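You operate a simulated robot arm through the tools that you are given. There is no shell and no other tool. Be economical: measure what you need, move in short steps, check, and stop when the job is done.

The job below is to be done with a simulated robot arm. You get a single attempt, and the scene is never put back.

JOB
Probe both blocks in the jig and wax the damper one's top.
Fine: stand it in the block holder for waxing; meter back in the meter holder, green brush back in its pot, shelf blocks stay bare. Set down upright: moisture meter. A coat counts when it lies all over at full strength: go over it till it gets no stronger.
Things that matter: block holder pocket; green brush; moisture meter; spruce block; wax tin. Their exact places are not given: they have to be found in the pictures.

It is judged by the outcome, as a careful person would: the job done as asked, and still so three seconds after it is handed in. It fails if anything else is knocked over, pushed out of place, dropped, spilled or broken.

ROBOT AND FRAMES
A 6-joint arm with a two-finger parallel gripper on a trunk, on a base that drives. Base frame: it is fixed to the floor where the robot stands at the start and does not move with it; the origin is under the middle of the robot, x ahead of it, y to its left, z up; the surface under the hand at the start is at about z = 86. Lengths are in cm, angles in degrees, forces in N, time in s.
Its first joint turns from -166.0 to 166.0 degrees. Places, roughly: block holder pocket [70, -10, 90]; wax tin [70, -20, 90]. Payload 3.91 kg.
The tool frame sits at the grasp point between the pads (the TCP): z along the fingers, y along the line on which they close. The tips reach 3 cm beyond it. The gripper opens to 11 cm. The fingers are 2 cm wide and 1 cm thick; the gripper's body (4.8 by 11.2 cm) begins 5.5 cm behind the TCP.
Orientation is that of the tool frame in the base frame, as a unit quaternion [w, x, y, z]. With the fingers straight down and closing along the base's y, the tool's x points along the base's -x, its y along +y and its z along -z.

CONTROLS
- The arm moves only by the tool nudge_tool. Its argument "deltas" is a list of rows, each an object of numbers (a shift or turn left out is 0, a gripper value left out holds the last): "dx", "dy", "dz": the shift along the tool's x, y, z in cm; "ax", "ay", "az": the turn, a rotation vector about the tool's x, y, z in degrees. In form: [{"dx": .., "dy": .., "dz": .., "ax": .., "ay": .., "az": ..}, ...]. A call has 1 to 20 rows; each row shifts and turns the commanded pose from where the row before left it, along the tool's axes as they then stand. "hand" is the opening in per cent of the stroke, from 0 (shut) to 100 (fully open), set as the call begins (left out, the last holds). Each row takes 0.2 s and may step no farther than 5 cm and 8.6 degrees from the row before; otherwise, or with a gripper value out of range, the whole call is refused. Where a pose cannot be reached the arm comes as near as it can. A force on the tool above 60 N (or 10 N above the force at the start of the call, whichever is more), or a blocked arm, ends the call early, and 0.2 s more pass. Each finger travels about 15.3 cm/s and halts on what it meets, pressing with about 29 N; the grip force reading is that of the motor and also rises with nothing between the fingers. The clock runs only during rows and for 0.2 s after the last one: add rows that do not move to give the fingers time. The reply holds the time, the measured pose of the TCP, the force on the tool along the base axes, the opening and the grip force, in the units named above and with some noise, with the torque about the TCP (base axes, N m) and any sound that the robot's microphone picked up.
- Cameras (640 x 400 px; columns grow to the right, rows downward): "scene" is now at [22.23, 22.75, 138.21]; the picture's right is [-0.07, -1.00, 0.00], its down [-0.44, 0.03, -0.90] and it looks along [0.90, -0.06, -0.44] (base axes); focal length 214 px, centre (320, 200). "wrist" rides on the gripper at [7.2, 1.7, -10.3] in the tool frame; the picture's right is [-0.23, 0.97, 0.00], its down [-0.76, -0.18, -0.62] and it looks along [-0.61, -0.14, 0.78] (tool axes); focal length 222 px, centre (320, 200).
- capture(camera): a new picture of that camera. The clock stands still meanwhile.
- base_move(legs): drives the robot by 1 to 6 legs, each [ahead, turn to the left] in cm and degrees, along the robot's own axes; the way and the turn of a leg run together, so that a leg with both is an arc; at most 150 cm and 180 degrees a leg. The arm and the cameras ride along, it lands a little off, and it stops where it bumps. It gives what a move gives.
- turn_head(pan, tilt): turns the head with the scene camera to pan (to the left, within 120 degrees either way) and tilt (down, from -29 to 69), counted from straight ahead of the robot. It gives what a move gives.
- locate(camera, pixels): there is no depth. For up to 12 entries [column, row, z] of the newest picture of that camera ("zoom" is the newest enlarged one), the place [x, y] in the base frame at which the ray of that pixel passes the height z, good to about 0.3 cm. The clock stands still meanwhile.
- zoom(camera, box): a new picture of the part [left, top, right, bottom] of that camera's present view, enlarged. The clock stands still meanwhile.
- hand_in(): hands the job in; it is judged then, once.

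Keep the steps short. Do not move on a guess: measure, check each grasp and each placing, and mend mistakes. In all there are 80 turns and 68 pictures (those below and enlarged ones count). Leave the gripper open and the arm clear of the work at the hand-in unless told otherwise, and finish with a single line.

The tools are called by a JSON object that holds its "method" and its "body". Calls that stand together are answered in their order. nudge_tool: Moves the arm, as the interface text tells. Its arguments: {"type":"object","properties":{"deltas":{"type":"array"},"hand":{"type":"number"}},"required":["deltas"]} The other tools are called the same way: base_move (legs) drives the base; turn_head (pan, tilt) turns the head that bears the scene camera; capture (camera) takes a picture; locate (camera, pixels) gives the place at which the rays of pixels pass given heights; zoom (camera, box) takes an enlarged picture of a part of a camera's view; hand_in () hands the job in.

At the start:

```text
time_s: 0.0
eef_pos: [49.43, 25.31, 132.67]
tool_rot: [0.0, 0.0, 1.0, 0.0]
ft_force: [-0.8, 0.8, 0.9]
torque: [0.01, 0.04, 0.02]
finger_gap: 11.0
grasp_force: 0.1
robot x, y, heading: [-0.02, 0.47, -0.1]
head pan, tilt: [-3.8, 26.2]
```

scene: 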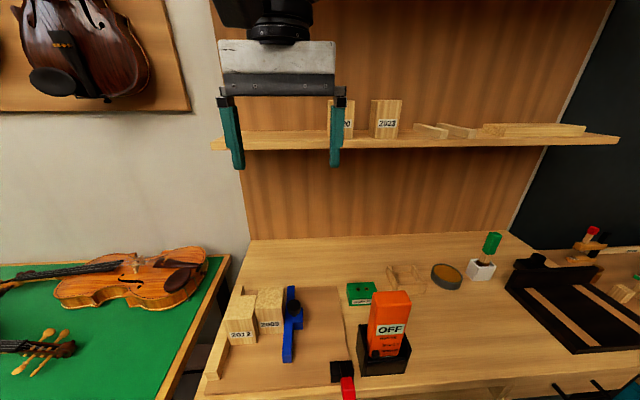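
wrist: 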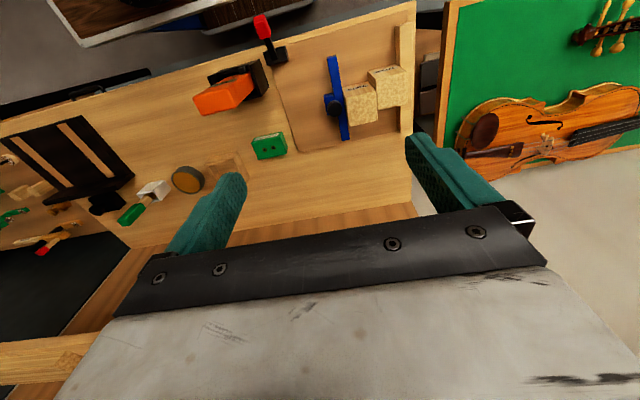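

I see a jig with two blocks (2012 and 20xx), an orange meter in a black holder, a green item, a wax tin and a green brush in a white pot. I'll enlarge these regions first.

{"method": "zoom", "body": {"camera": "scene", "box": [200, 260, 420, 400]}}

{"method": "zoom", "body": {"camera": "scene", "box": [340, 220, 540, 345]}}

```text
2.86 times, centred on (310, 330) of scene
```

zoom: 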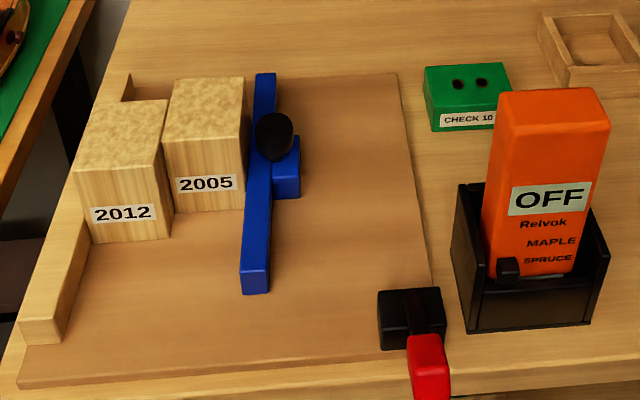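

```text
3.20 times, centred on (440, 282) of scene
```

zoom: 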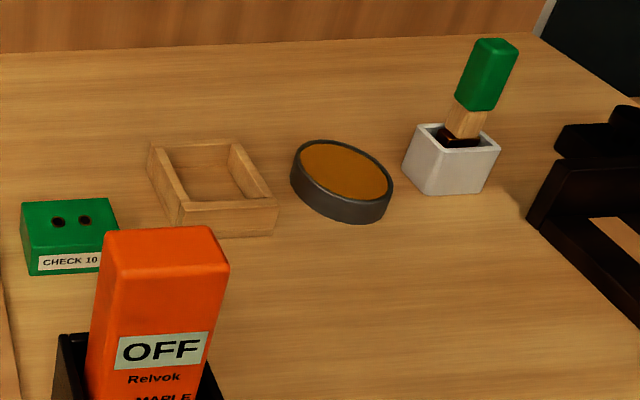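

The meter shows OFF and has a MAPLE/SPRUCE selector with a black knob, and there is a CHECK 10 block. I'll tilt the head down to see the front better.

{"method": "turn_head", "body": {"pan": -12, "tilt": 48}}

{"method": "capture", "body": {"camera": "scene"}}

{"method": "zoom", "body": {"camera": "scene", "box": [300, 170, 440, 260]}}

```text
time_s: 0.8
eef_pos: [49.3, 25.19, 132.54]
tool_rot: [0.001, 0.0, 1.0, 0.0]
ft_force: [0.4, -0.2, 0.0]
torque: [0.02, -0.03, 0.0]
finger_gap: 10.99
grasp_force: 0.1
robot x, y, heading: [-0.39, -0.15, -0.0]
head pan, tilt: [-12.0, 48.0]
```

```text
63 pictures are left
```

scene: 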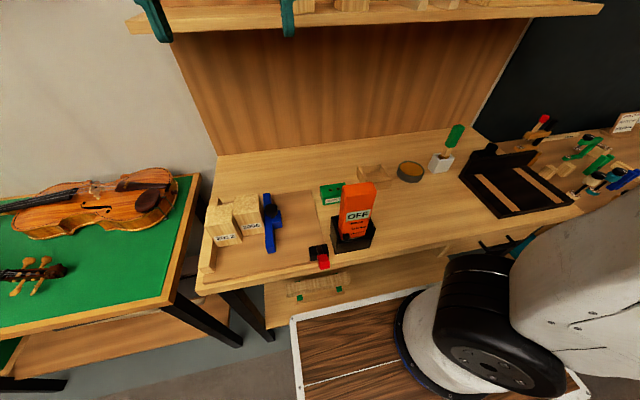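

```text
4.44 times, centred on (370, 215) of scene
```

zoom: 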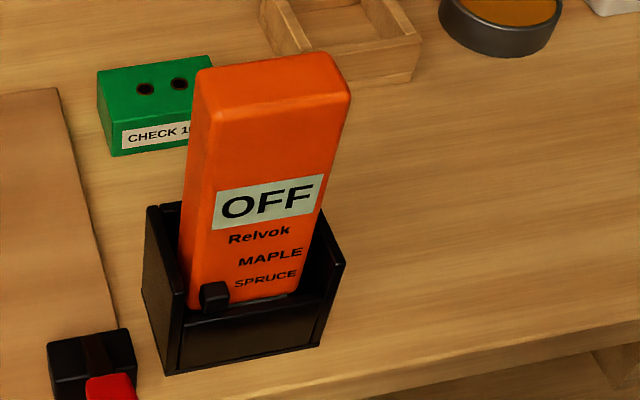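

Now measure the key places on the current zoom: holder base corners at table height, and the meter's top at a few candidate heights.

{"method": "locate", "body": {"camera": "zoom", "pixels": [[172, 373, 86], [320, 347, 86], [145, 285, 86], [186, 340, 90], [300, 327, 90], [195, 105, 100], [350, 100, 100], [325, 55, 100], [205, 70, 100], [215, 297, 90], [110, 155, 86], [145, 88, 88]]}}

{"method": "zoom", "body": {"camera": "scene", "box": [190, 180, 350, 280]}}

{"method": "locate", "body": {"camera": "scene", "pixels": [[214, 279, 86], [215, 270, 86], [320, 262, 86], [322, 200, 86], [219, 246, 87], [240, 240, 87], [245, 240, 87], [265, 235, 87], [206, 212, 96], [235, 195, 96], [262, 195, 96], [318, 185, 86]]}}

```text
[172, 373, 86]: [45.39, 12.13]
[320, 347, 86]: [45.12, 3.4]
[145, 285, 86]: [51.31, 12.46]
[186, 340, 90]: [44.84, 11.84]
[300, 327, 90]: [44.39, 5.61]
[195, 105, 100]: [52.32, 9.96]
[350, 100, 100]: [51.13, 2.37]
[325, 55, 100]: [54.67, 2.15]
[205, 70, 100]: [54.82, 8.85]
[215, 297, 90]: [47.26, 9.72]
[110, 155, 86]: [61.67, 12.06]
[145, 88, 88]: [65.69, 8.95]
```

```text
4.00 times, centred on (270, 230) of scene
```

zoom: 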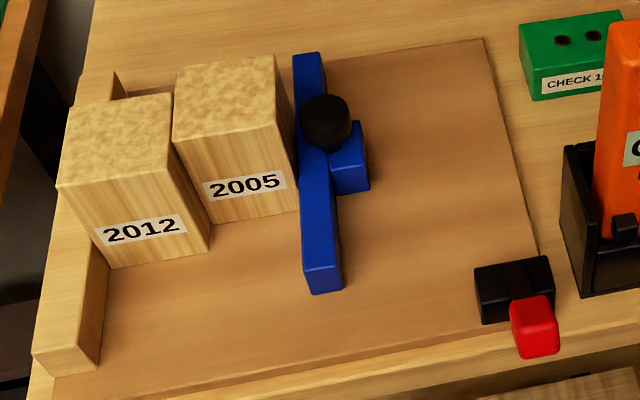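

```text
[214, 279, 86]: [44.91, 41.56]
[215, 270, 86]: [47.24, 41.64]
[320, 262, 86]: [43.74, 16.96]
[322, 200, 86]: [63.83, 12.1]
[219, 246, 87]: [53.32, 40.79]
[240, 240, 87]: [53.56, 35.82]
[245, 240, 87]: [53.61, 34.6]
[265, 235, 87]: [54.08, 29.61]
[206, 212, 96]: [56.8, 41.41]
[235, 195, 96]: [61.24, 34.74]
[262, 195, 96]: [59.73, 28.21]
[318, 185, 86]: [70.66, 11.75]
```

Now measure the blocks, jig bar and red lever in this zoom.

{"method": "locate", "body": {"camera": "zoom", "pixels": [[112, 268, 87], [210, 250, 87], [218, 226, 87], [298, 209, 87], [57, 188, 94], [172, 176, 94], [57, 188, 95], [172, 176, 95], [68, 107, 95], [168, 95, 95], [178, 143, 95], [276, 128, 95]]}}

{"method": "locate", "body": {"camera": "zoom", "pixels": [[178, 68, 95], [268, 57, 95], [325, 110, 92], [312, 294, 87], [342, 288, 87], [292, 55, 90], [322, 52, 90], [300, 150, 90], [345, 190, 87], [535, 350, 88], [485, 325, 87], [480, 40, 87]]}}

```text
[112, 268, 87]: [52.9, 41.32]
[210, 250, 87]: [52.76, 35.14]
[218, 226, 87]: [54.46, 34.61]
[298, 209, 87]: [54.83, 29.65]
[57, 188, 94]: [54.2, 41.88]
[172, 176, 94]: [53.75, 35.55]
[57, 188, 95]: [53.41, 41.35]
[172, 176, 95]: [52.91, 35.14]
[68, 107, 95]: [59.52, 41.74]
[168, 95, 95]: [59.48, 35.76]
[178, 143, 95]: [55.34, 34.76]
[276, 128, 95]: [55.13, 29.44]
```

```text
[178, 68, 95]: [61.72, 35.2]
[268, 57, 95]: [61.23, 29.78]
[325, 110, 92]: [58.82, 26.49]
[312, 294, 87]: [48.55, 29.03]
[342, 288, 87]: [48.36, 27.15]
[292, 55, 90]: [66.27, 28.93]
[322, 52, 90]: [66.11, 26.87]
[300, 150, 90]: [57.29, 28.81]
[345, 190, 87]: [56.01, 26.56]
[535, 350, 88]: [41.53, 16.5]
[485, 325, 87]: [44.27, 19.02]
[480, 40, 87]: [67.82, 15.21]
```

The meter stands about 48 cm from the axis, which is too close, so I need to back up about 15 cm. First I'll check behind the robot.

{"method": "turn_head", "body": {"pan": 120, "tilt": 30}}

{"method": "capture", "body": {"camera": "scene"}}

```text
time_s: 3.0
eef_pos: [49.33, 25.2, 132.61]
tool_rot: [0.001, 0.0, 1.0, 0.0]
ft_force: [-0.4, -0.1, 0.4]
torque: [-0.02, -0.02, -0.03]
finger_gap: 10.99
grasp_force: 0.1
robot x, y, heading: [-0.05, 0.24, -0.1]
head pan, tilt: [120.0, 30.0]
```

```text
60 pictures are left
```

scene: 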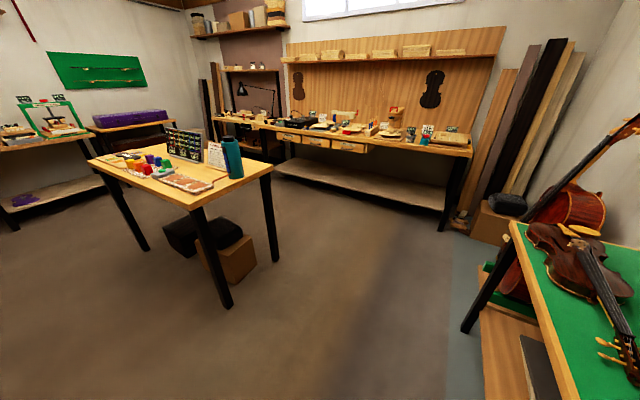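

Behind is free. I'll back 15 cm and look again at the bench.

{"method": "base_move", "body": {"legs": [[-15, 0]]}}

{"method": "turn_head", "body": {"pan": -10, "tilt": 38}}

{"method": "capture", "body": {"camera": "scene"}}

{"method": "capture", "body": {"camera": "wrist"}}

```text
time_s: 4.4
eef_pos: [34.26, 25.33, 132.58]
tool_rot: [0.0, 0.001, 1.0, 0.0]
ft_force: [-0.6, 0.1, 0.4]
torque: [-0.02, -0.03, -0.02]
finger_gap: 10.99
grasp_force: 0.0
robot x, y, heading: [-14.67, 0.06, -0.1]
head pan, tilt: [120.0, 30.0]
```

```text
time_s: 6.5
eef_pos: [34.29, 25.28, 132.57]
tool_rot: [0.001, 0.001, 1.0, 0.0]
ft_force: [0.7, 0.0, -0.4]
torque: [0.0, -0.01, -0.02]
finger_gap: 11.02
grasp_force: 0.1
robot x, y, heading: [-14.89, -0.27, -0.1]
head pan, tilt: [-10.0, 38.0]
```

```text
59 pictures are left
```

scene: 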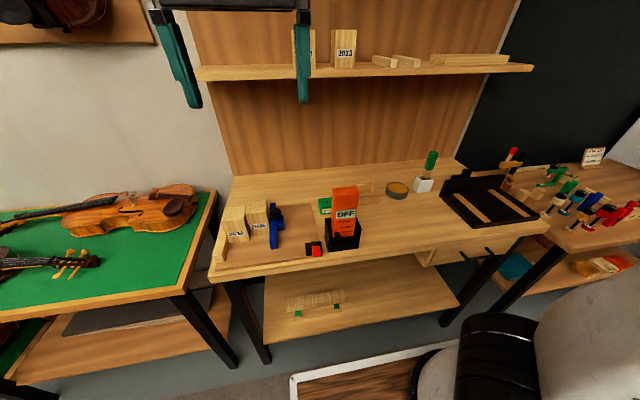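

```text
58 pictures are left
```

wrist: 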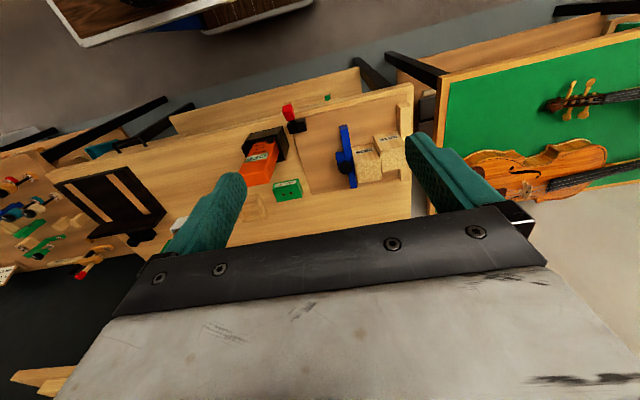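

Enlarge the meter and holder to measure its outline.

{"method": "zoom", "body": {"camera": "scene", "box": [295, 175, 391, 260]}}

{"method": "locate", "body": {"camera": "scene", "pixels": [[398, 185, 88], [397, 198, 86], [374, 196, 86], [360, 195, 86], [424, 192, 86], [422, 180, 88], [370, 183, 87], [383, 194, 86]]}}

```text
4.71 times, centred on (343, 218) of scene
```

zoom: 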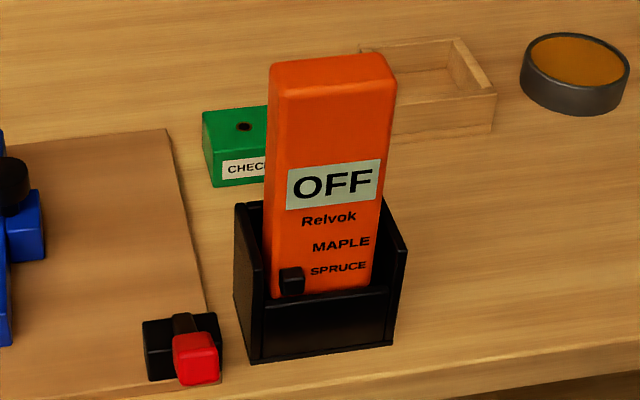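

```text
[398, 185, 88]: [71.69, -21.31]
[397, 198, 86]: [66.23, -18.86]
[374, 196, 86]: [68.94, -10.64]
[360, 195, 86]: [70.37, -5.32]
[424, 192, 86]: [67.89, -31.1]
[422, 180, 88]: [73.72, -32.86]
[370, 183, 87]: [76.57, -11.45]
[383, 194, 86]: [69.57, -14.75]
```

{"method": "locate", "body": {"camera": "zoom", "pixels": [[252, 363, 86], [392, 345, 86], [235, 290, 86], [268, 100, 104], [396, 92, 104], [268, 100, 106], [396, 92, 106], [275, 66, 106], [380, 55, 106], [292, 270, 91], [272, 295, 90], [372, 288, 90]]}}

{"method": "locate", "body": {"camera": "zoom", "pixels": [[236, 205, 91], [265, 300, 91], [390, 290, 91], [405, 250, 91], [195, 360, 88], [180, 345, 88], [145, 350, 88], [215, 187, 86], [205, 113, 90], [245, 127, 90], [497, 95, 88], [495, 133, 86]]}}

```text
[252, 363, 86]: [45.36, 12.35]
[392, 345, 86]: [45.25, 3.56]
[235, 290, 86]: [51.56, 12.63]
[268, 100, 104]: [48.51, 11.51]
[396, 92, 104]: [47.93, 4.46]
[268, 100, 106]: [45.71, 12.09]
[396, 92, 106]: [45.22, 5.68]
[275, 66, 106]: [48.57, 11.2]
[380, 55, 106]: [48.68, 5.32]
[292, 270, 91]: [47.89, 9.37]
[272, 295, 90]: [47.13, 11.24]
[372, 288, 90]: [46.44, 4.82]
```

```text
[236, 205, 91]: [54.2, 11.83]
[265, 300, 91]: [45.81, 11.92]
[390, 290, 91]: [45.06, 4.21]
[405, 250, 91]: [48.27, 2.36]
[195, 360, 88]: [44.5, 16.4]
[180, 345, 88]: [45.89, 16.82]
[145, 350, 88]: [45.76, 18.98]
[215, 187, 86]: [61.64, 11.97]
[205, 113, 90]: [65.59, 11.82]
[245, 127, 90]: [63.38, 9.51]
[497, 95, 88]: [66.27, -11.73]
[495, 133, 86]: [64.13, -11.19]
```

The meter is about y 4.7–11.3, x 47–50, with its top near z 105. I'll move above it at TCP (48.7, 8, 114), fingers closing along y.

{"method": "nudge_tool", "body": {"deltas": [{"dx": -2.4, "dy": -2.88, "dz": 3.1}, {"dx": -2.4, "dy": -2.88, "dz": 3.1}, {"dx": -2.4, "dy": -2.88, "dz": 3.1}, {"dx": -2.4, "dy": -2.88, "dz": 3.1}, {"dx": -2.4, "dy": -2.88, "dz": 3.1}, {"dx": -2.4, "dy": -2.88, "dz": 3.1}, {}], "hand": 100}}

{"method": "capture", "body": {"camera": "wrist"}}

{"method": "zoom", "body": {"camera": "scene", "box": [270, 120, 430, 260]}}

```text
time_s: 8.1
eef_pos: [48.74, 7.99, 113.94]
tool_rot: [0.0, 0.0, 1.0, 0.0]
ft_force: [0.5, -0.6, -1.0]
torque: [0.02, 0.0, -0.02]
finger_gap: 11.03
grasp_force: 0.0
robot x, y, heading: [-15.13, 0.21, -0.0]
head pan, tilt: [-10.0, 38.0]
```

```text
56 pictures are left
```

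wrist: 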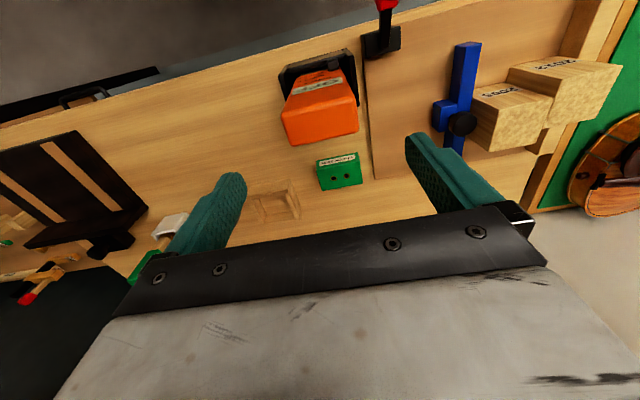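

```text
2.86 times, centred on (350, 190) of scene
```

zoom: 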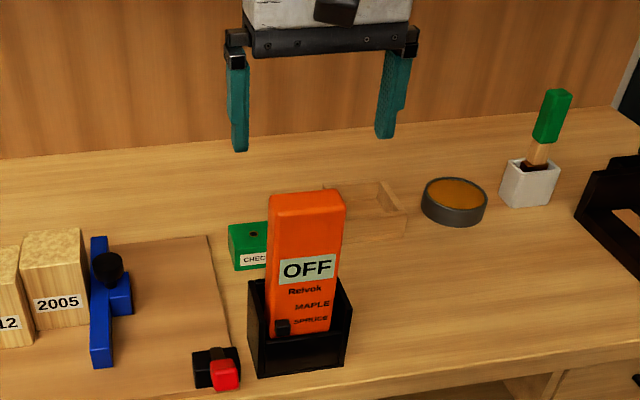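

Check the meter's top face from the wrist camera.

{"method": "locate", "body": {"camera": "wrist", "pixels": [[283, 112, 105], [352, 85, 105], [289, 145, 105], [358, 133, 105], [282, 112, 103], [352, 85, 103], [289, 145, 103], [358, 133, 103]]}}

{"method": "zoom", "body": {"camera": "wrist", "box": [240, 20, 400, 180]}}

```text
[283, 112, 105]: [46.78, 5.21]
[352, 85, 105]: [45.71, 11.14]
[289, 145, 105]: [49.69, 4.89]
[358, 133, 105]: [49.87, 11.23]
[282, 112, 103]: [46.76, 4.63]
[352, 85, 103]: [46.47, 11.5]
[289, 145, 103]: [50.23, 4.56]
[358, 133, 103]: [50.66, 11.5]
```

```text
2.50 times, centred on (320, 100) of wrist
```

zoom: 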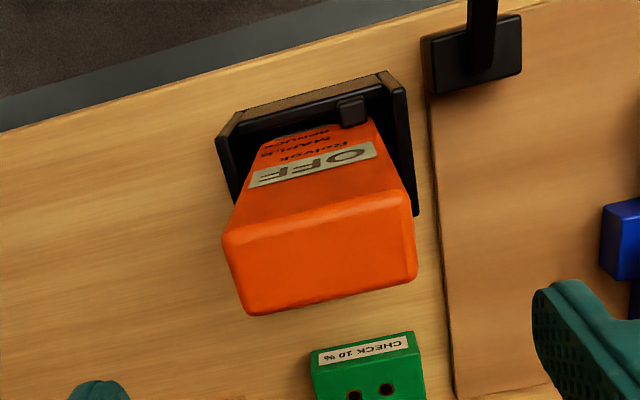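

The meter centre is confirmed at about (48.6, 8). I'll descend to TCP z≈101 and close.

{"method": "nudge_tool", "body": {"deltas": [{"dz": 4.3}, {"dz": 4.3}, {"dz": 4.3}, {}]}}

{"method": "nudge_tool", "body": {"deltas": [{}, {}, {}], "hand": 0}}

{"method": "zoom", "body": {"camera": "scene", "box": [270, 140, 430, 260]}}

```text
time_s: 9.1
eef_pos: [48.62, 7.91, 100.93]
tool_rot: [-0.001, 0.0, 1.0, 0.0]
ft_force: [-0.9, 0.8, -0.4]
torque: [0.0, 0.04, 0.0]
finger_gap: 10.98
grasp_force: 0.1
robot x, y, heading: [-15.14, -0.36, 0.0]
head pan, tilt: [-10.0, 38.0]
```

```text
time_s: 9.9
eef_pos: [48.73, 7.94, 101.01]
tool_rot: [0.0, 0.001, 1.0, 0.001]
ft_force: [1.2, 0.5, 0.4]
torque: [0.03, -0.14, 0.03]
finger_gap: 6.41
grasp_force: 28.9
robot x, y, heading: [-14.88, 0.08, -0.2]
head pan, tilt: [-10.0, 38.0]
```

```text
3.33 times, centred on (350, 200) of scene
```

zoom: 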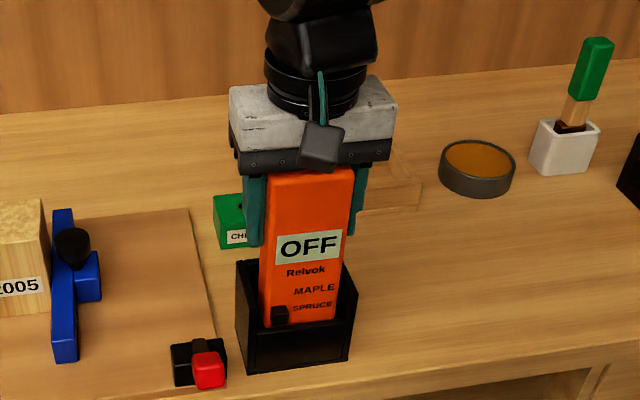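

Gripped at a gap of 6.41 with 29 N. Lift straight up 16 cm and read.

{"method": "nudge_tool", "body": {"deltas": [{"dz": -1}, {"dz": -3}, {"dz": -4}, {"dz": -4}, {"dz": -4}, {}]}}

{"method": "zoom", "body": {"camera": "scene", "box": [280, 100, 420, 220]}}

```text
time_s: 11.3
eef_pos: [48.65, 7.93, 117.1]
tool_rot: [0.0, 0.0, 1.0, 0.0]
ft_force: [1.4, 0.0, -2.5]
torque: [0.02, 0.01, -0.02]
finger_gap: 6.38
grasp_force: 28.8
robot x, y, heading: [-14.76, -0.0, 0.1]
head pan, tilt: [-10.0, 38.0]
```

```text
3.33 times, centred on (350, 160) of scene
```

zoom: 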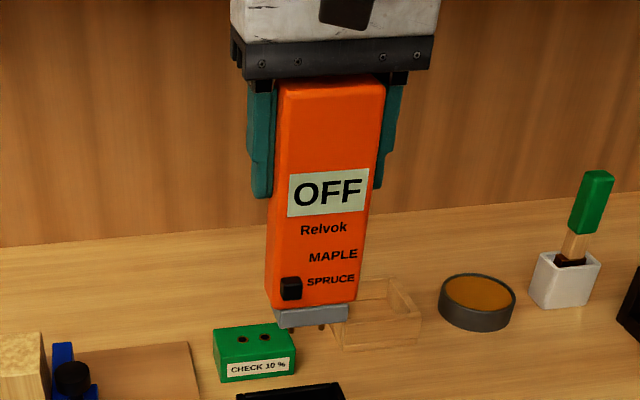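

The meter came out cleanly, with two pins below the foot and the knob beside SPRUCE. I'll measure the pin tip height and the check block's holes.

{"method": "locate", "body": {"camera": "zoom", "pixels": [[292, 330, 101], [292, 330, 102], [292, 330, 103], [320, 330, 102], [240, 340, 89], [264, 338, 89], [222, 380, 86], [296, 370, 86], [214, 332, 89], [283, 325, 89], [295, 360, 89], [222, 357, 89]]}}

{"method": "capture", "body": {"camera": "wrist"}}

```text
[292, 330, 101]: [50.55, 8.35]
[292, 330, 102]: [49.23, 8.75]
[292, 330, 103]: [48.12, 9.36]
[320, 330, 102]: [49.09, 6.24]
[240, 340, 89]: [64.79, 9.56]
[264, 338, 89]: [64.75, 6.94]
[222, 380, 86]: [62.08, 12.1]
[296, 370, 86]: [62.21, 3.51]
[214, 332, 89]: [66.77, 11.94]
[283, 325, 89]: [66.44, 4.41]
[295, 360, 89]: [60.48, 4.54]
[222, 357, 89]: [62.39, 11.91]
```

```text
51 pictures are left
```

wrist: 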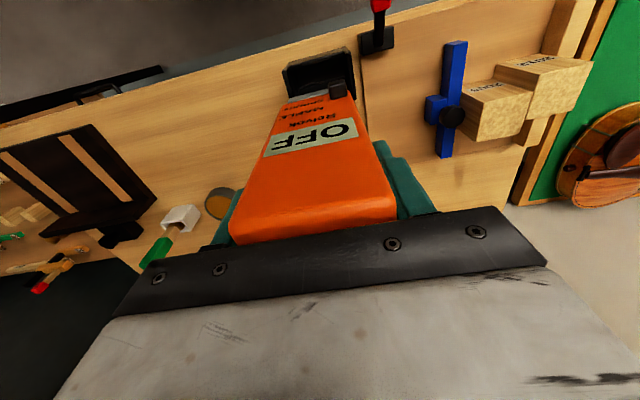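

The pin tips are about 14.6 cm below the TCP, at y≈9.1 and 6.5. The check block's holes are at (64.8, 9.5) and (64.75, 6.95), so I'll test the meter there first. Moving above it, with tips about 1.5 cm over it.

{"method": "nudge_tool", "body": {"deltas": [{"dx": -4, "dy": 0.1}, {"dx": -4, "dy": 0.1}, {"dx": -4, "dy": 0.1}, {"dx": -4.1}, {"dz": 4}, {"dz": 4}, {"dz": 3.5}, {}]}}

{"method": "zoom", "body": {"camera": "scene", "box": [280, 120, 400, 230]}}

```text
time_s: 13.1
eef_pos: [64.89, 8.34, 105.59]
tool_rot: [0.0, -0.001, 1.0, 0.0]
ft_force: [0.4, 0.4, -3.1]
torque: [0.01, -0.01, 0.0]
finger_gap: 6.38
grasp_force: 29.3
robot x, y, heading: [-14.88, -0.01, 0.1]
head pan, tilt: [-10.0, 38.0]
```

```text
3.64 times, centred on (340, 175) of scene
```

zoom: 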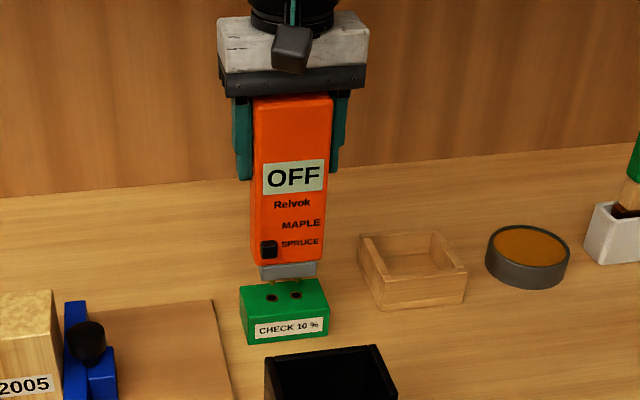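

{"method": "zoom", "body": {"camera": "scene", "box": [320, 185, 350, 220]}}

```text
11.43 times, centred on (335, 202) of scene
```

zoom: 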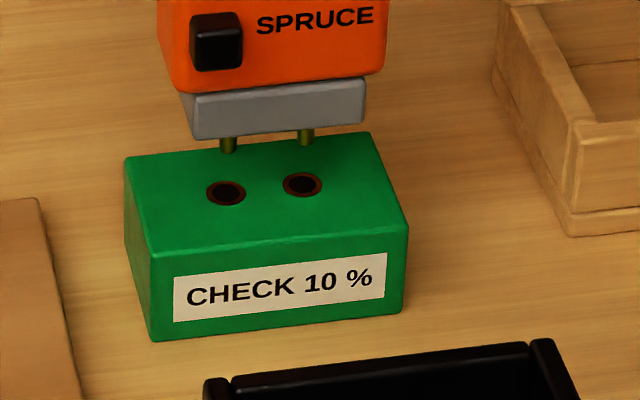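

{"method": "locate", "body": {"camera": "zoom", "pixels": [[152, 342, 86], [402, 314, 86], [148, 255, 89], [408, 228, 89], [125, 158, 89], [372, 133, 89], [226, 193, 89], [303, 185, 89], [228, 152, 91], [306, 145, 91], [228, 152, 90.5], [306, 145, 90.5]]}}

```text
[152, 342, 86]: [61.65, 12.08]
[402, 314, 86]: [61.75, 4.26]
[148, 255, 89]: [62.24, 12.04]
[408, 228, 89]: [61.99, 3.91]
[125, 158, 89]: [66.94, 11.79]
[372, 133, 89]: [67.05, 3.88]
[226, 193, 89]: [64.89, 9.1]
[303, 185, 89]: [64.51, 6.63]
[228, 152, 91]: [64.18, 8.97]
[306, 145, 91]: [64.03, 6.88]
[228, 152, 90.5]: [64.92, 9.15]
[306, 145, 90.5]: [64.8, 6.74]
```

Pins are at x≈64.8 and the holes at x≈64.4. I'll shift 0.4 toward the robot and descend gently.

{"method": "nudge_tool", "body": {"deltas": [{"dx": 0.4, "dy": -0.05}, {"dz": 0.8}, {"dz": 0.5}, {"dz": 0.4}, {"dz": 0.3}, {"dz": 0.3}, {}]}}

{"method": "zoom", "body": {"camera": "scene", "box": [310, 150, 360, 225]}}

```text
time_s: 14.7
eef_pos: [64.39, 8.21, 103.39]
tool_rot: [0.002, 0.0, 1.0, 0.0]
ft_force: [3.4, -4.4, 24.4]
torque: [-0.4, -0.15, 0.05]
finger_gap: 6.39
grasp_force: 29.5
robot x, y, heading: [-15.32, 0.07, -0.1]
head pan, tilt: [-10.0, 38.0]
```

```text
5.33 times, centred on (335, 188) of scene
```

zoom: 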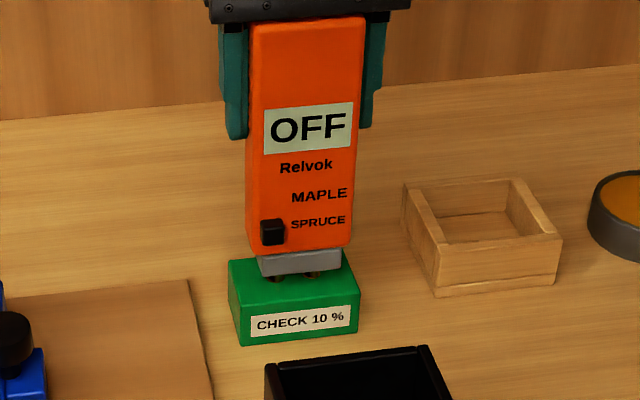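

Pins have entered the holes with about 27 N, yet it reads OFF. I'll look closely at the foot, and wait a moment for a reading.

{"method": "nudge_tool", "body": {"deltas": [{}, {}, {}, {}, {}]}}

{"method": "zoom", "body": {"camera": "scene", "box": [320, 165, 356, 220]}}

```text
time_s: 15.9
eef_pos: [64.3, 8.07, 103.36]
tool_rot: [0.001, 0.001, 1.0, -0.001]
ft_force: [2.7, -5.1, 24.2]
torque: [-0.51, -0.25, 0.03]
finger_gap: 6.39
grasp_force: 29.0
robot x, y, heading: [-14.85, -0.05, 0.1]
head pan, tilt: [-10.0, 38.0]
```

```text
7.27 times, centred on (338, 192) of scene
```

zoom: 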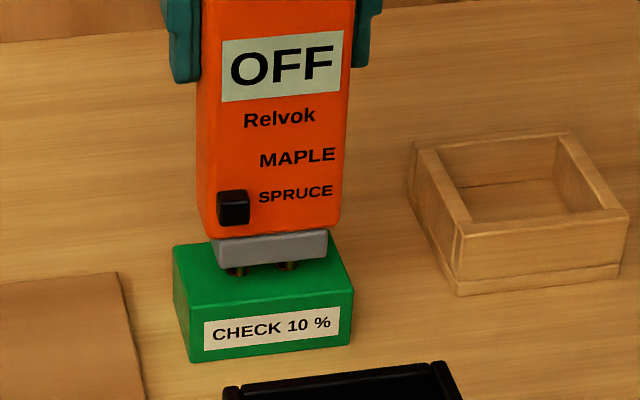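

The foot hasn't seated, so the pins may be on the rims. I'll lift 1 cm and check the alignment closely.

{"method": "nudge_tool", "body": {"deltas": [{"dz": -0.5}, {"dz": -0.5}, {}]}}

{"method": "zoom", "body": {"camera": "scene", "box": [324, 190, 350, 214]}}

```text
time_s: 16.7
eef_pos: [64.47, 8.28, 104.26]
tool_rot: [-0.001, 0.001, 1.0, -0.001]
ft_force: [-0.6, 0.0, -1.7]
torque: [0.02, -0.04, -0.02]
finger_gap: 6.37
grasp_force: 29.1
robot x, y, heading: [-15.09, 0.0, 0.2]
head pan, tilt: [-10.0, 38.0]
```

```text
16.00 times, centred on (337, 202) of scene
```

zoom: 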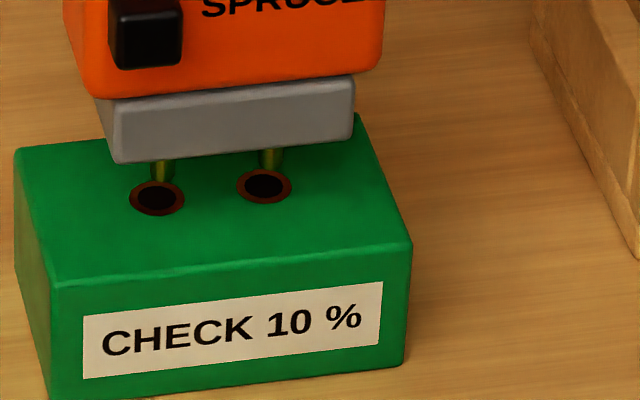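

The pins stood on the surface just in front of the holes and slightly to the right. I'll shift +0.5 in x and +0.12 in y, then press again.

{"method": "nudge_tool", "body": {"deltas": [{"dx": -0.5, "dy": 0.12}, {"dz": 0.4}, {"dz": 0.4}, {"dz": 0.3}, {"dz": 0.3}, {}]}}

{"method": "zoom", "body": {"camera": "scene", "box": [320, 165, 356, 220]}}

```text
time_s: 18.1
eef_pos: [64.93, 8.23, 103.01]
tool_rot: [0.002, -0.001, 1.0, 0.0]
ft_force: [3.5, -3.8, 26.0]
torque: [-0.34, -0.29, 0.01]
finger_gap: 6.4
grasp_force: 28.7
robot x, y, heading: [-15.23, -0.07, 0.0]
head pan, tilt: [-10.0, 38.0]
```

```text
7.27 times, centred on (338, 192) of scene
```

zoom: 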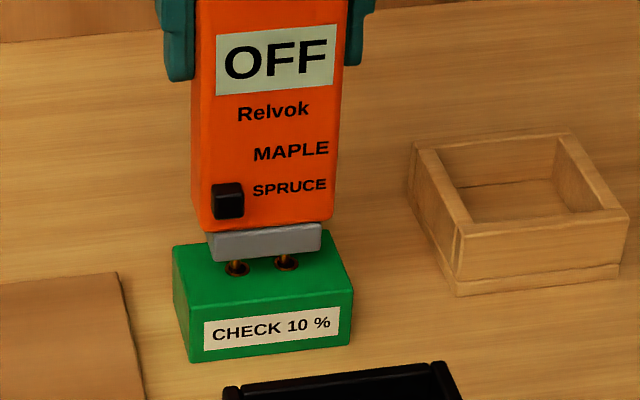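

Now the pins are in the cups with 28 N, but the display still says OFF. The meter must be switched on, so I'll look closely at the knob and face.

{"method": "zoom", "body": {"camera": "scene", "box": [324, 164, 350, 204]}}

{"method": "capture", "body": {"camera": "wrist"}}

```text
10.00 times, centred on (337, 184) of scene
```

zoom: 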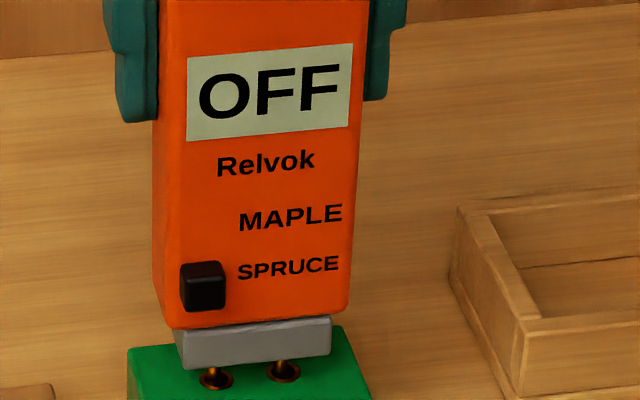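

```text
43 pictures are left
```

wrist: 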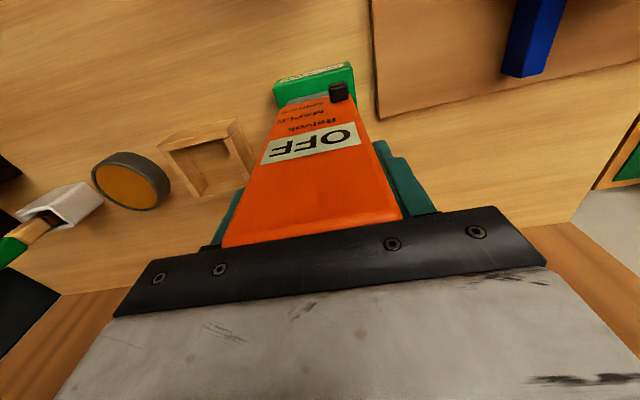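

The knob is level with SPRUCE. Next I'll press slightly harder to see whether contact wakes it.

{"method": "nudge_tool", "body": {"deltas": [{"dz": 0.08}, {"dz": 0.06}, {}, {}]}}

{"method": "zoom", "body": {"camera": "scene", "box": [320, 160, 356, 220]}}

```text
time_s: 19.1
eef_pos: [64.92, 8.39, 102.99]
tool_rot: [0.003, 0.0, 1.0, 0.001]
ft_force: [1.0, -3.5, 55.5]
torque: [-0.62, 0.08, 0.01]
finger_gap: 6.42
grasp_force: 28.8
robot x, y, heading: [-15.05, -0.06, 0.1]
head pan, tilt: [-10.0, 38.0]
```

```text
6.67 times, centred on (338, 190) of scene
```

zoom: 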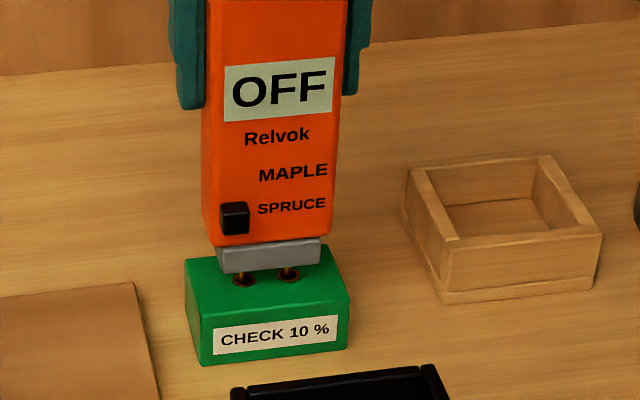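

OFF even at 58 N, so a switch must be operated. I'll measure the knob's place on the face relative to the SPRUCE label.

{"method": "locate", "body": {"camera": "zoom", "pixels": [[263, 209, 92], [263, 209, 93], [263, 175, 94], [263, 175, 95], [234, 236, 90], [234, 236, 91], [233, 210, 91], [233, 210, 92], [236, 203, 92], [236, 203, 93], [216, 246, 90], [216, 246, 91]]}}

{"method": "nudge_tool", "body": {"deltas": [{"dz": -1}, {"dz": -4}, {"dz": -4}, {}]}}

```text
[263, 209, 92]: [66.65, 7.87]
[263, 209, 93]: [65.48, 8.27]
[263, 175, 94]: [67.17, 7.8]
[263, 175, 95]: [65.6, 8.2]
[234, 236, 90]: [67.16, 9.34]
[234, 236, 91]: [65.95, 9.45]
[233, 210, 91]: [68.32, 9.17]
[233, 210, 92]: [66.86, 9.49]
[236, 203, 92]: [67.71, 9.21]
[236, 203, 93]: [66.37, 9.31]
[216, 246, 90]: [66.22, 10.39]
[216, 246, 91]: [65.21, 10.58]
```

```text
time_s: 20.1
eef_pos: [64.9, 8.36, 111.69]
tool_rot: [-0.001, -0.001, 1.0, 0.0]
ft_force: [1.1, 0.5, -2.4]
torque: [-0.02, -0.02, 0.01]
finger_gap: 6.42
grasp_force: 29.1
robot x, y, heading: [-15.22, 0.47, 0.1]
head pan, tilt: [-10.0, 38.0]
```

The knob sits at SPRUCE within measurement error, so the probe setting is right. The meter may only wake in wood, so I'll go over block 2005 (top centre about (58.1, 32.4), z≈95).

{"method": "nudge_tool", "body": {"deltas": [{"dz": -3}, {"dx": 1.1, "dy": 4}, {"dx": 1.1, "dy": 4}, {"dx": 1.1, "dy": 4}, {"dx": 1.1, "dy": 4}, {"dx": 1.1, "dy": 4}, {"dx": 1.0, "dy": 4}, {"dz": 3}, {}]}}

{"method": "turn_head", "body": {"pan": 10, "tilt": 38}}

{"method": "capture", "body": {"camera": "scene"}}

```text
time_s: 22.1
eef_pos: [58.47, 32.22, 111.69]
tool_rot: [0.0, 0.0, 1.0, 0.0]
ft_force: [-0.7, -1.0, -2.2]
torque: [0.0, -0.02, 0.02]
finger_gap: 6.36
grasp_force: 29.1
robot x, y, heading: [-14.96, 0.29, 0.2]
head pan, tilt: [-10.0, 38.0]
```

```text
time_s: 22.9
eef_pos: [58.41, 32.38, 111.67]
tool_rot: [0.0, 0.0, 1.0, 0.0]
ft_force: [0.3, -0.1, -1.9]
torque: [0.02, -0.02, -0.01]
finger_gap: 6.37
grasp_force: 29.3
robot x, y, heading: [-14.93, -0.46, -0.1]
head pan, tilt: [10.0, 38.0]
```

```text
41 pictures are left
```

scene: 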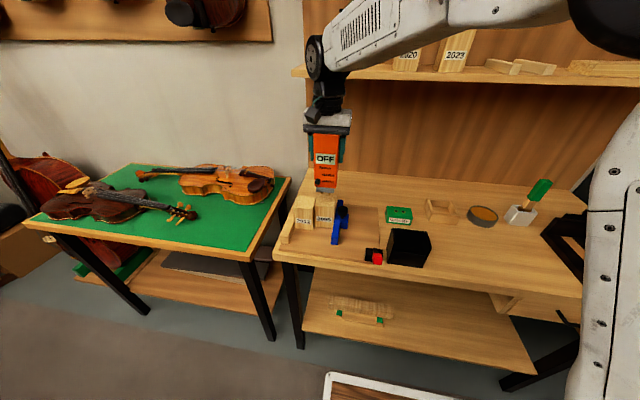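

The meter hovers over 2005. I'll descend to contact.

{"method": "nudge_tool", "body": {"deltas": [{"dz": 1}, {"dz": 0.6}, {"dz": 0.4}, {"dz": 0.3}, {"dz": 0.2}, {}, {}]}}

{"method": "zoom", "body": {"camera": "scene", "box": [285, 130, 365, 240]}}

```text
time_s: 24.5
eef_pos: [58.38, 32.32, 109.62]
tool_rot: [0.004, 0.0, 1.0, 0.001]
ft_force: [1.7, -2.9, 56.0]
torque: [-0.71, 0.19, 0.03]
finger_gap: 6.38
grasp_force: 29.3
robot x, y, heading: [-14.91, 0.12, 0.0]
head pan, tilt: [10.0, 38.0]
```

```text
3.64 times, centred on (325, 185) of scene
```

zoom: 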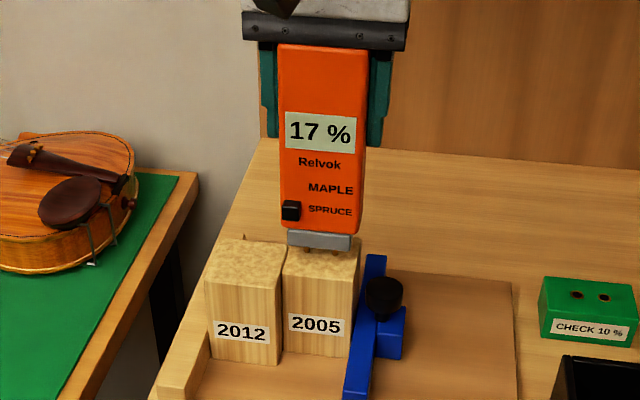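

2005 reads 17 %. Now 2012: lift, shift +6 in y and −1.7 in x, and press.

{"method": "nudge_tool", "body": {"deltas": [{"dz": -1}, {"dz": -1}, {"dy": 3, "dx": 0.85}, {"dy": 3, "dx": 0.85}, {"dz": 1}, {"dz": 0.4}, {"dz": 0.3}, {}]}}

{"method": "zoom", "body": {"camera": "scene", "box": [265, 130, 345, 240]}}

```text
time_s: 26.3
eef_pos: [56.65, 38.45, 109.65]
tool_rot: [0.0, 0.0, 1.0, 0.001]
ft_force: [-0.9, -0.5, 12.2]
torque: [-0.2, 0.23, 0.0]
finger_gap: 6.38
grasp_force: 29.3
robot x, y, heading: [-15.08, -0.06, 0.0]
head pan, tilt: [10.0, 38.0]
```

```text
3.64 times, centred on (305, 185) of scene
```

zoom: 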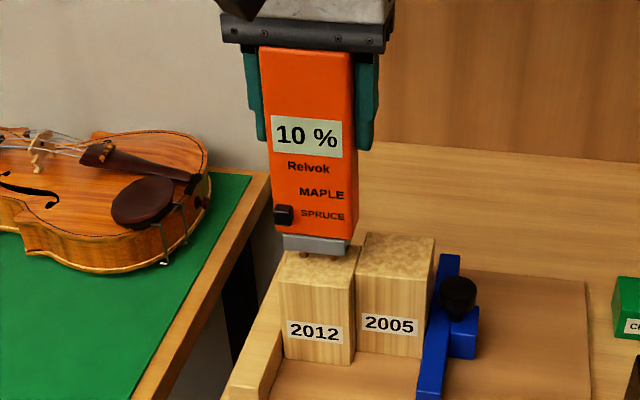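

2012 reads 10 % at about 14 N. I'll press as hard as on 2005 for a fair comparison.

{"method": "nudge_tool", "body": {"deltas": [{"dz": 0.15}, {}, {}]}}

{"method": "zoom", "body": {"camera": "scene", "box": [265, 130, 345, 240]}}

```text
time_s: 27.1
eef_pos: [56.53, 38.35, 109.67]
tool_rot: [0.001, 0.0, 1.0, 0.002]
ft_force: [-0.7, 0.8, 39.3]
torque: [-0.09, 0.34, -0.03]
finger_gap: 6.4
grasp_force: 29.1
robot x, y, heading: [-14.64, -0.21, 0.1]
head pan, tilt: [10.0, 38.0]
```

```text
3.64 times, centred on (305, 185) of scene
```

zoom: 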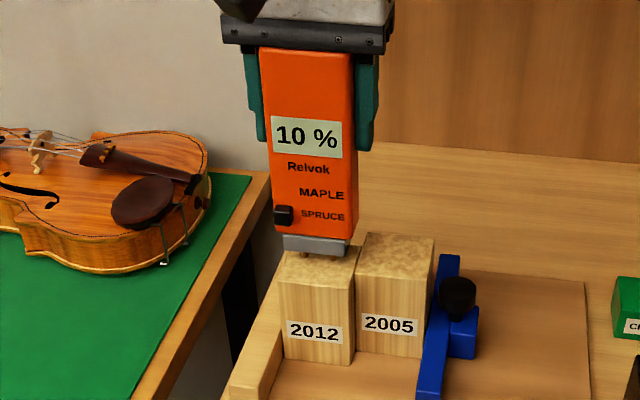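

2005 is damper (17 % against 10 %). I'll return the meter: lift, then travel to above its holder at (48.65, 7.95, 117.2).

{"method": "nudge_tool", "body": {"deltas": [{"dz": -1.5}, {"dz": -3}, {"dz": -3}, {"dx": 1, "dy": -3.8}, {"dx": 1, "dy": -3.8}, {"dx": 1, "dy": -3.8}, {"dx": 1, "dy": -3.8}, {"dx": 1, "dy": -3.8}, {"dx": 1, "dy": -3.8}, {"dx": 1, "dy": -3.8}, {"dx": 1, "dy": -3.8}, {}, {}]}}

{"method": "turn_head", "body": {"pan": -10, "tilt": 38}}

```text
time_s: 29.9
eef_pos: [48.77, 8.09, 116.96]
tool_rot: [-0.001, 0.0, 1.0, 0.0]
ft_force: [-0.3, -0.1, -2.4]
torque: [-0.02, -0.02, 0.0]
finger_gap: 6.36
grasp_force: 29.0
robot x, y, heading: [-14.66, -0.25, 0.2]
head pan, tilt: [10.0, 38.0]
```

```text
time_s: 30.7
eef_pos: [48.83, 8.16, 116.98]
tool_rot: [0.0, 0.0, 1.0, 0.001]
ft_force: [-0.4, -0.1, -2.5]
torque: [-0.01, -0.03, 0.01]
finger_gap: 6.4
grasp_force: 29.3
robot x, y, heading: [-15.19, 0.23, -0.1]
head pan, tilt: [-10.0, 38.0]
```

Descend into the holder, the last part slowly.

{"method": "nudge_tool", "body": {"deltas": [{"dx": 0.13, "dy": -0.17, "dz": 3}, {"dz": 4}, {"dz": 4}, {"dz": 2}, {"dz": 1.2}, {"dz": 0.8}, {"dz": 0.5}, {"dz": 0.3}, {}]}}

{"method": "zoom", "body": {"camera": "scene", "box": [290, 150, 400, 260]}}

```text
time_s: 32.7
eef_pos: [48.59, 7.79, 101.08]
tool_rot: [0.0, 0.0, 1.0, 0.0]
ft_force: [0.3, -1.1, -3.3]
torque: [0.0, -0.03, 0.03]
finger_gap: 6.4
grasp_force: 28.9
robot x, y, heading: [-14.97, -0.15, -0.1]
head pan, tilt: [-10.0, 38.0]
```

```text
3.64 times, centred on (345, 205) of scene
```

zoom: 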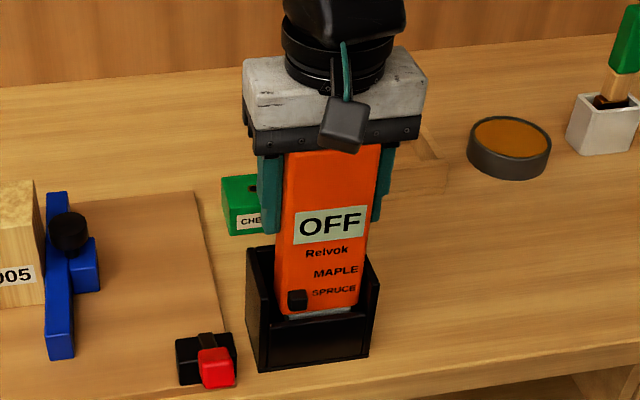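

It is in the holder but not touching yet, as it slid up a little in the grip while probing. Lower to contact in small steps.

{"method": "nudge_tool", "body": {"deltas": [{"dz": 0.15}, {"dz": 0.15}, {"dz": 0.15}, {}]}}

```text
time_s: 33.7
eef_pos: [48.52, 7.86, 100.68]
tool_rot: [0.0, 0.0, 1.0, 0.0]
ft_force: [-0.2, 0.2, -2.5]
torque: [-0.02, 0.0, 0.04]
finger_gap: 6.34
grasp_force: 29.3
robot x, y, heading: [-15.41, -0.02, -0.4]
head pan, tilt: [-10.0, 38.0]
```

{"method": "nudge_tool", "body": {"deltas": [{"dz": 0.15}, {"dz": 0.15}, {"dz": 0.15}, {}]}}

```text
time_s: 34.7
eef_pos: [48.63, 7.86, 100.21]
tool_rot: [0.001, 0.0, 1.0, -0.001]
ft_force: [-2.8, -2.2, 21.3]
torque: [-0.26, 0.81, 0.0]
finger_gap: 6.39
grasp_force: 29.1
robot x, y, heading: [-15.2, 0.37, 0.1]
head pan, tilt: [-10.0, 38.0]
```

Contact. Check how it sits.

{"method": "zoom", "body": {"camera": "scene", "box": [310, 175, 380, 255]}}

```text
5.00 times, centred on (345, 215) of scene
```

zoom: 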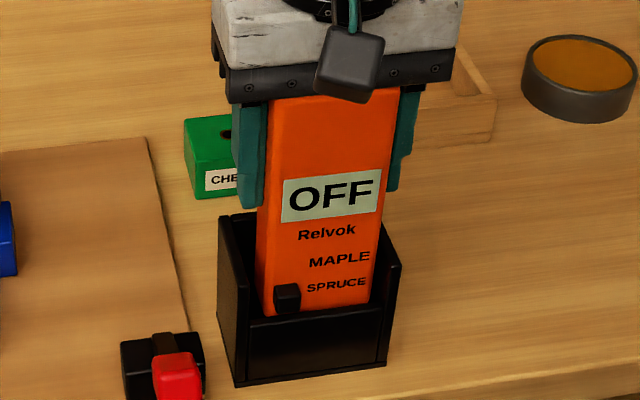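

It sits as it did originally. I'll release.

{"method": "nudge_tool", "body": {"deltas": [{"dz": -0.1}, {}, {}, {}], "hand": 100}}

{"method": "nudge_tool", "body": {"deltas": [{"dz": -3}, {"dz": -4}, {"dz": -4}, {"dz": -4}, {}]}}

{"method": "zoom", "body": {"camera": "scene", "box": [295, 175, 391, 260]}}

```text
time_s: 35.7
eef_pos: [48.52, 7.79, 100.32]
tool_rot: [0.0, 0.0, 1.0, 0.001]
ft_force: [1.1, 0.2, 8.5]
torque: [0.0, 0.06, -0.02]
finger_gap: 11.0
grasp_force: 0.0
robot x, y, heading: [-15.39, 0.05, 0.1]
head pan, tilt: [-10.0, 38.0]
```

```text
time_s: 36.9
eef_pos: [48.5, 7.96, 115.33]
tool_rot: [0.0, -0.001, 1.0, 0.0]
ft_force: [0.0, -0.1, 1.3]
torque: [-0.02, -0.01, 0.02]
finger_gap: 10.98
grasp_force: 0.0
robot x, y, heading: [-14.91, -0.25, -0.1]
head pan, tilt: [-10.0, 38.0]
```

```text
4.71 times, centred on (343, 218) of scene
```

zoom: 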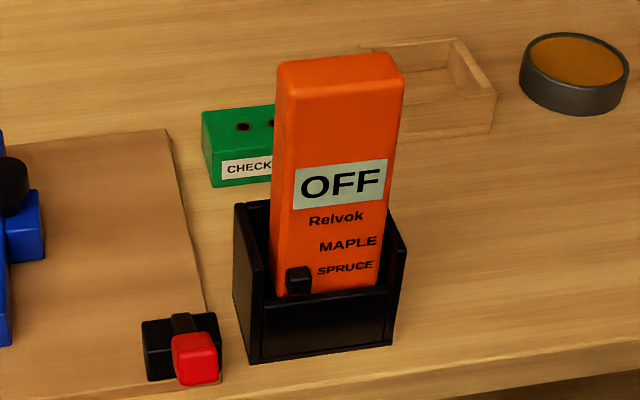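

The meter stands upright in its holder. Now the jig: look closely at the clamp bar and red lever.

{"method": "zoom", "body": {"camera": "scene", "box": [205, 190, 330, 275]}}

{"method": "nudge_tool", "body": {"deltas": [{"dx": 0.2, "dy": 4, "dz": -1}, {"dy": 4, "dz": -1}, {"dy": 4, "dz": -1}, {"dy": 4, "dz": -1}, {"dy": 4}, {"dy": 2}, {}]}}

{"method": "capture", "body": {"camera": "wrist"}}

```text
4.71 times, centred on (268, 232) of scene
```

zoom: 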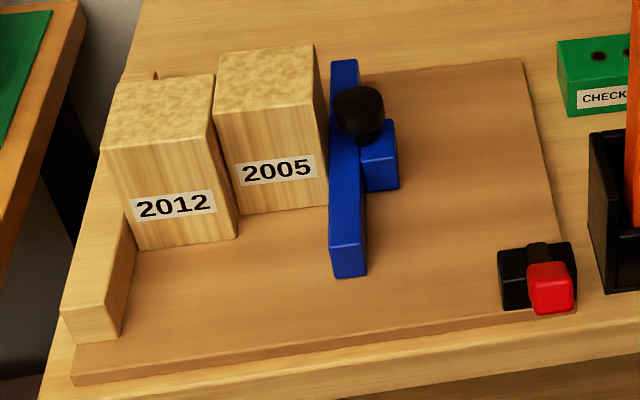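

```text
time_s: 38.5
eef_pos: [48.4, 29.82, 119.29]
tool_rot: [0.0, -0.001, 1.0, 0.0]
ft_force: [0.2, -0.7, 0.2]
torque: [0.02, 0.0, 0.01]
finger_gap: 11.01
grasp_force: 0.0
robot x, y, heading: [-15.32, 0.16, -0.1]
head pan, tilt: [-10.0, 38.0]
```

```text
33 pictures are left
```

wrist: 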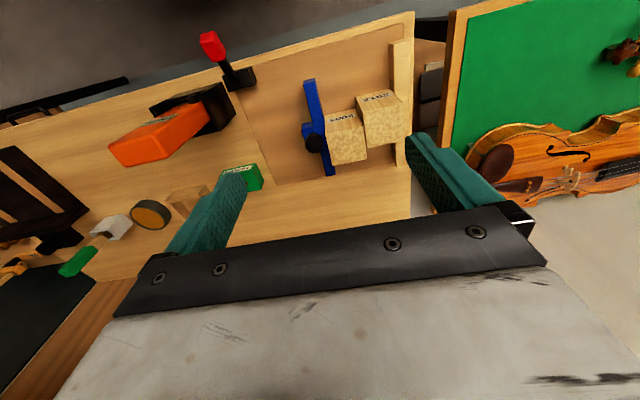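

The blue bar with the knob is a sliding jaw, and the lever sits on the board's edge. I'll measure block 2005's top corners, the bar edge, and the block holder in this zoom and the scene.

{"method": "locate", "body": {"camera": "zoom", "pixels": [[218, 55, 95.2], [314, 46, 95.2], [214, 112, 95.2], [325, 102, 95.2], [240, 214, 87], [328, 204, 87], [141, 250, 87], [237, 236, 87], [332, 275, 87], [331, 62, 89], [358, 90, 92], [330, 190, 89]]}}

{"method": "zoom", "body": {"camera": "scene", "box": [360, 140, 450, 215]}}

```text
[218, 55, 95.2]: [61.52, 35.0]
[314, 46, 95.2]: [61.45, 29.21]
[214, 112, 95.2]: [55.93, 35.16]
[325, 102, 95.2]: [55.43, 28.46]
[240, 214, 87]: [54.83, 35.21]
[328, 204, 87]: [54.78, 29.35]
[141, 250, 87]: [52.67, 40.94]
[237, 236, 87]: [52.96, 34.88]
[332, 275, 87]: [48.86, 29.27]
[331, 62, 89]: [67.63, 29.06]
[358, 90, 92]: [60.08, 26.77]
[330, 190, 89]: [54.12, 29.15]
```

```text
5.33 times, centred on (405, 178) of scene
```

zoom: 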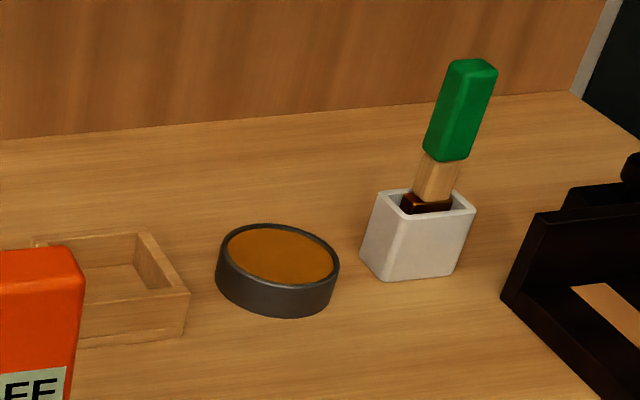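

{"method": "locate", "body": {"camera": "zoom", "pixels": [[278, 254, 88.5], [278, 318, 86], [218, 262, 88], [338, 272, 88], [387, 280, 86], [455, 272, 86], [376, 192, 91], [474, 210, 91], [362, 255, 86], [188, 292, 89], [148, 233, 89], [183, 333, 86]]}}

{"method": "nudge_tool", "body": {"deltas": [{"az": 8.2, "dx": -0.8, "dy": 0.2}, {"az": 8.2}, {"az": 8.2}, {"az": 8.2}, {"az": 8.2}, {"az": 8.2}, {"az": 8.2}, {"az": 8.2}, {"az": 8.2}, {"az": 8.2}, {"az": 8}, {}]}}

```text
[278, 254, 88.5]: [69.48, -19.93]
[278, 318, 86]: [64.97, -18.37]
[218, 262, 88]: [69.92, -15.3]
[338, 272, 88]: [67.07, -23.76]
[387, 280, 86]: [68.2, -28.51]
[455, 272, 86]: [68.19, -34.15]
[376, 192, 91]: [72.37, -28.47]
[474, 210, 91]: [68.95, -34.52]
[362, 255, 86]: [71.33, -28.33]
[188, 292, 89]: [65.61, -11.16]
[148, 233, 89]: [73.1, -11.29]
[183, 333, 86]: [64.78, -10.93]
```

```text
time_s: 41.1
eef_pos: [49.13, 29.97, 119.35]
tool_rot: [0.0, 0.708, 0.706, 0.0]
ft_force: [0.6, 1.3, 0.1]
torque: [-0.02, 0.01, 0.0]
finger_gap: 11.01
grasp_force: 0.1
robot x, y, heading: [-15.04, 0.17, 0.3]
head pan, tilt: [-10.0, 38.0]
```

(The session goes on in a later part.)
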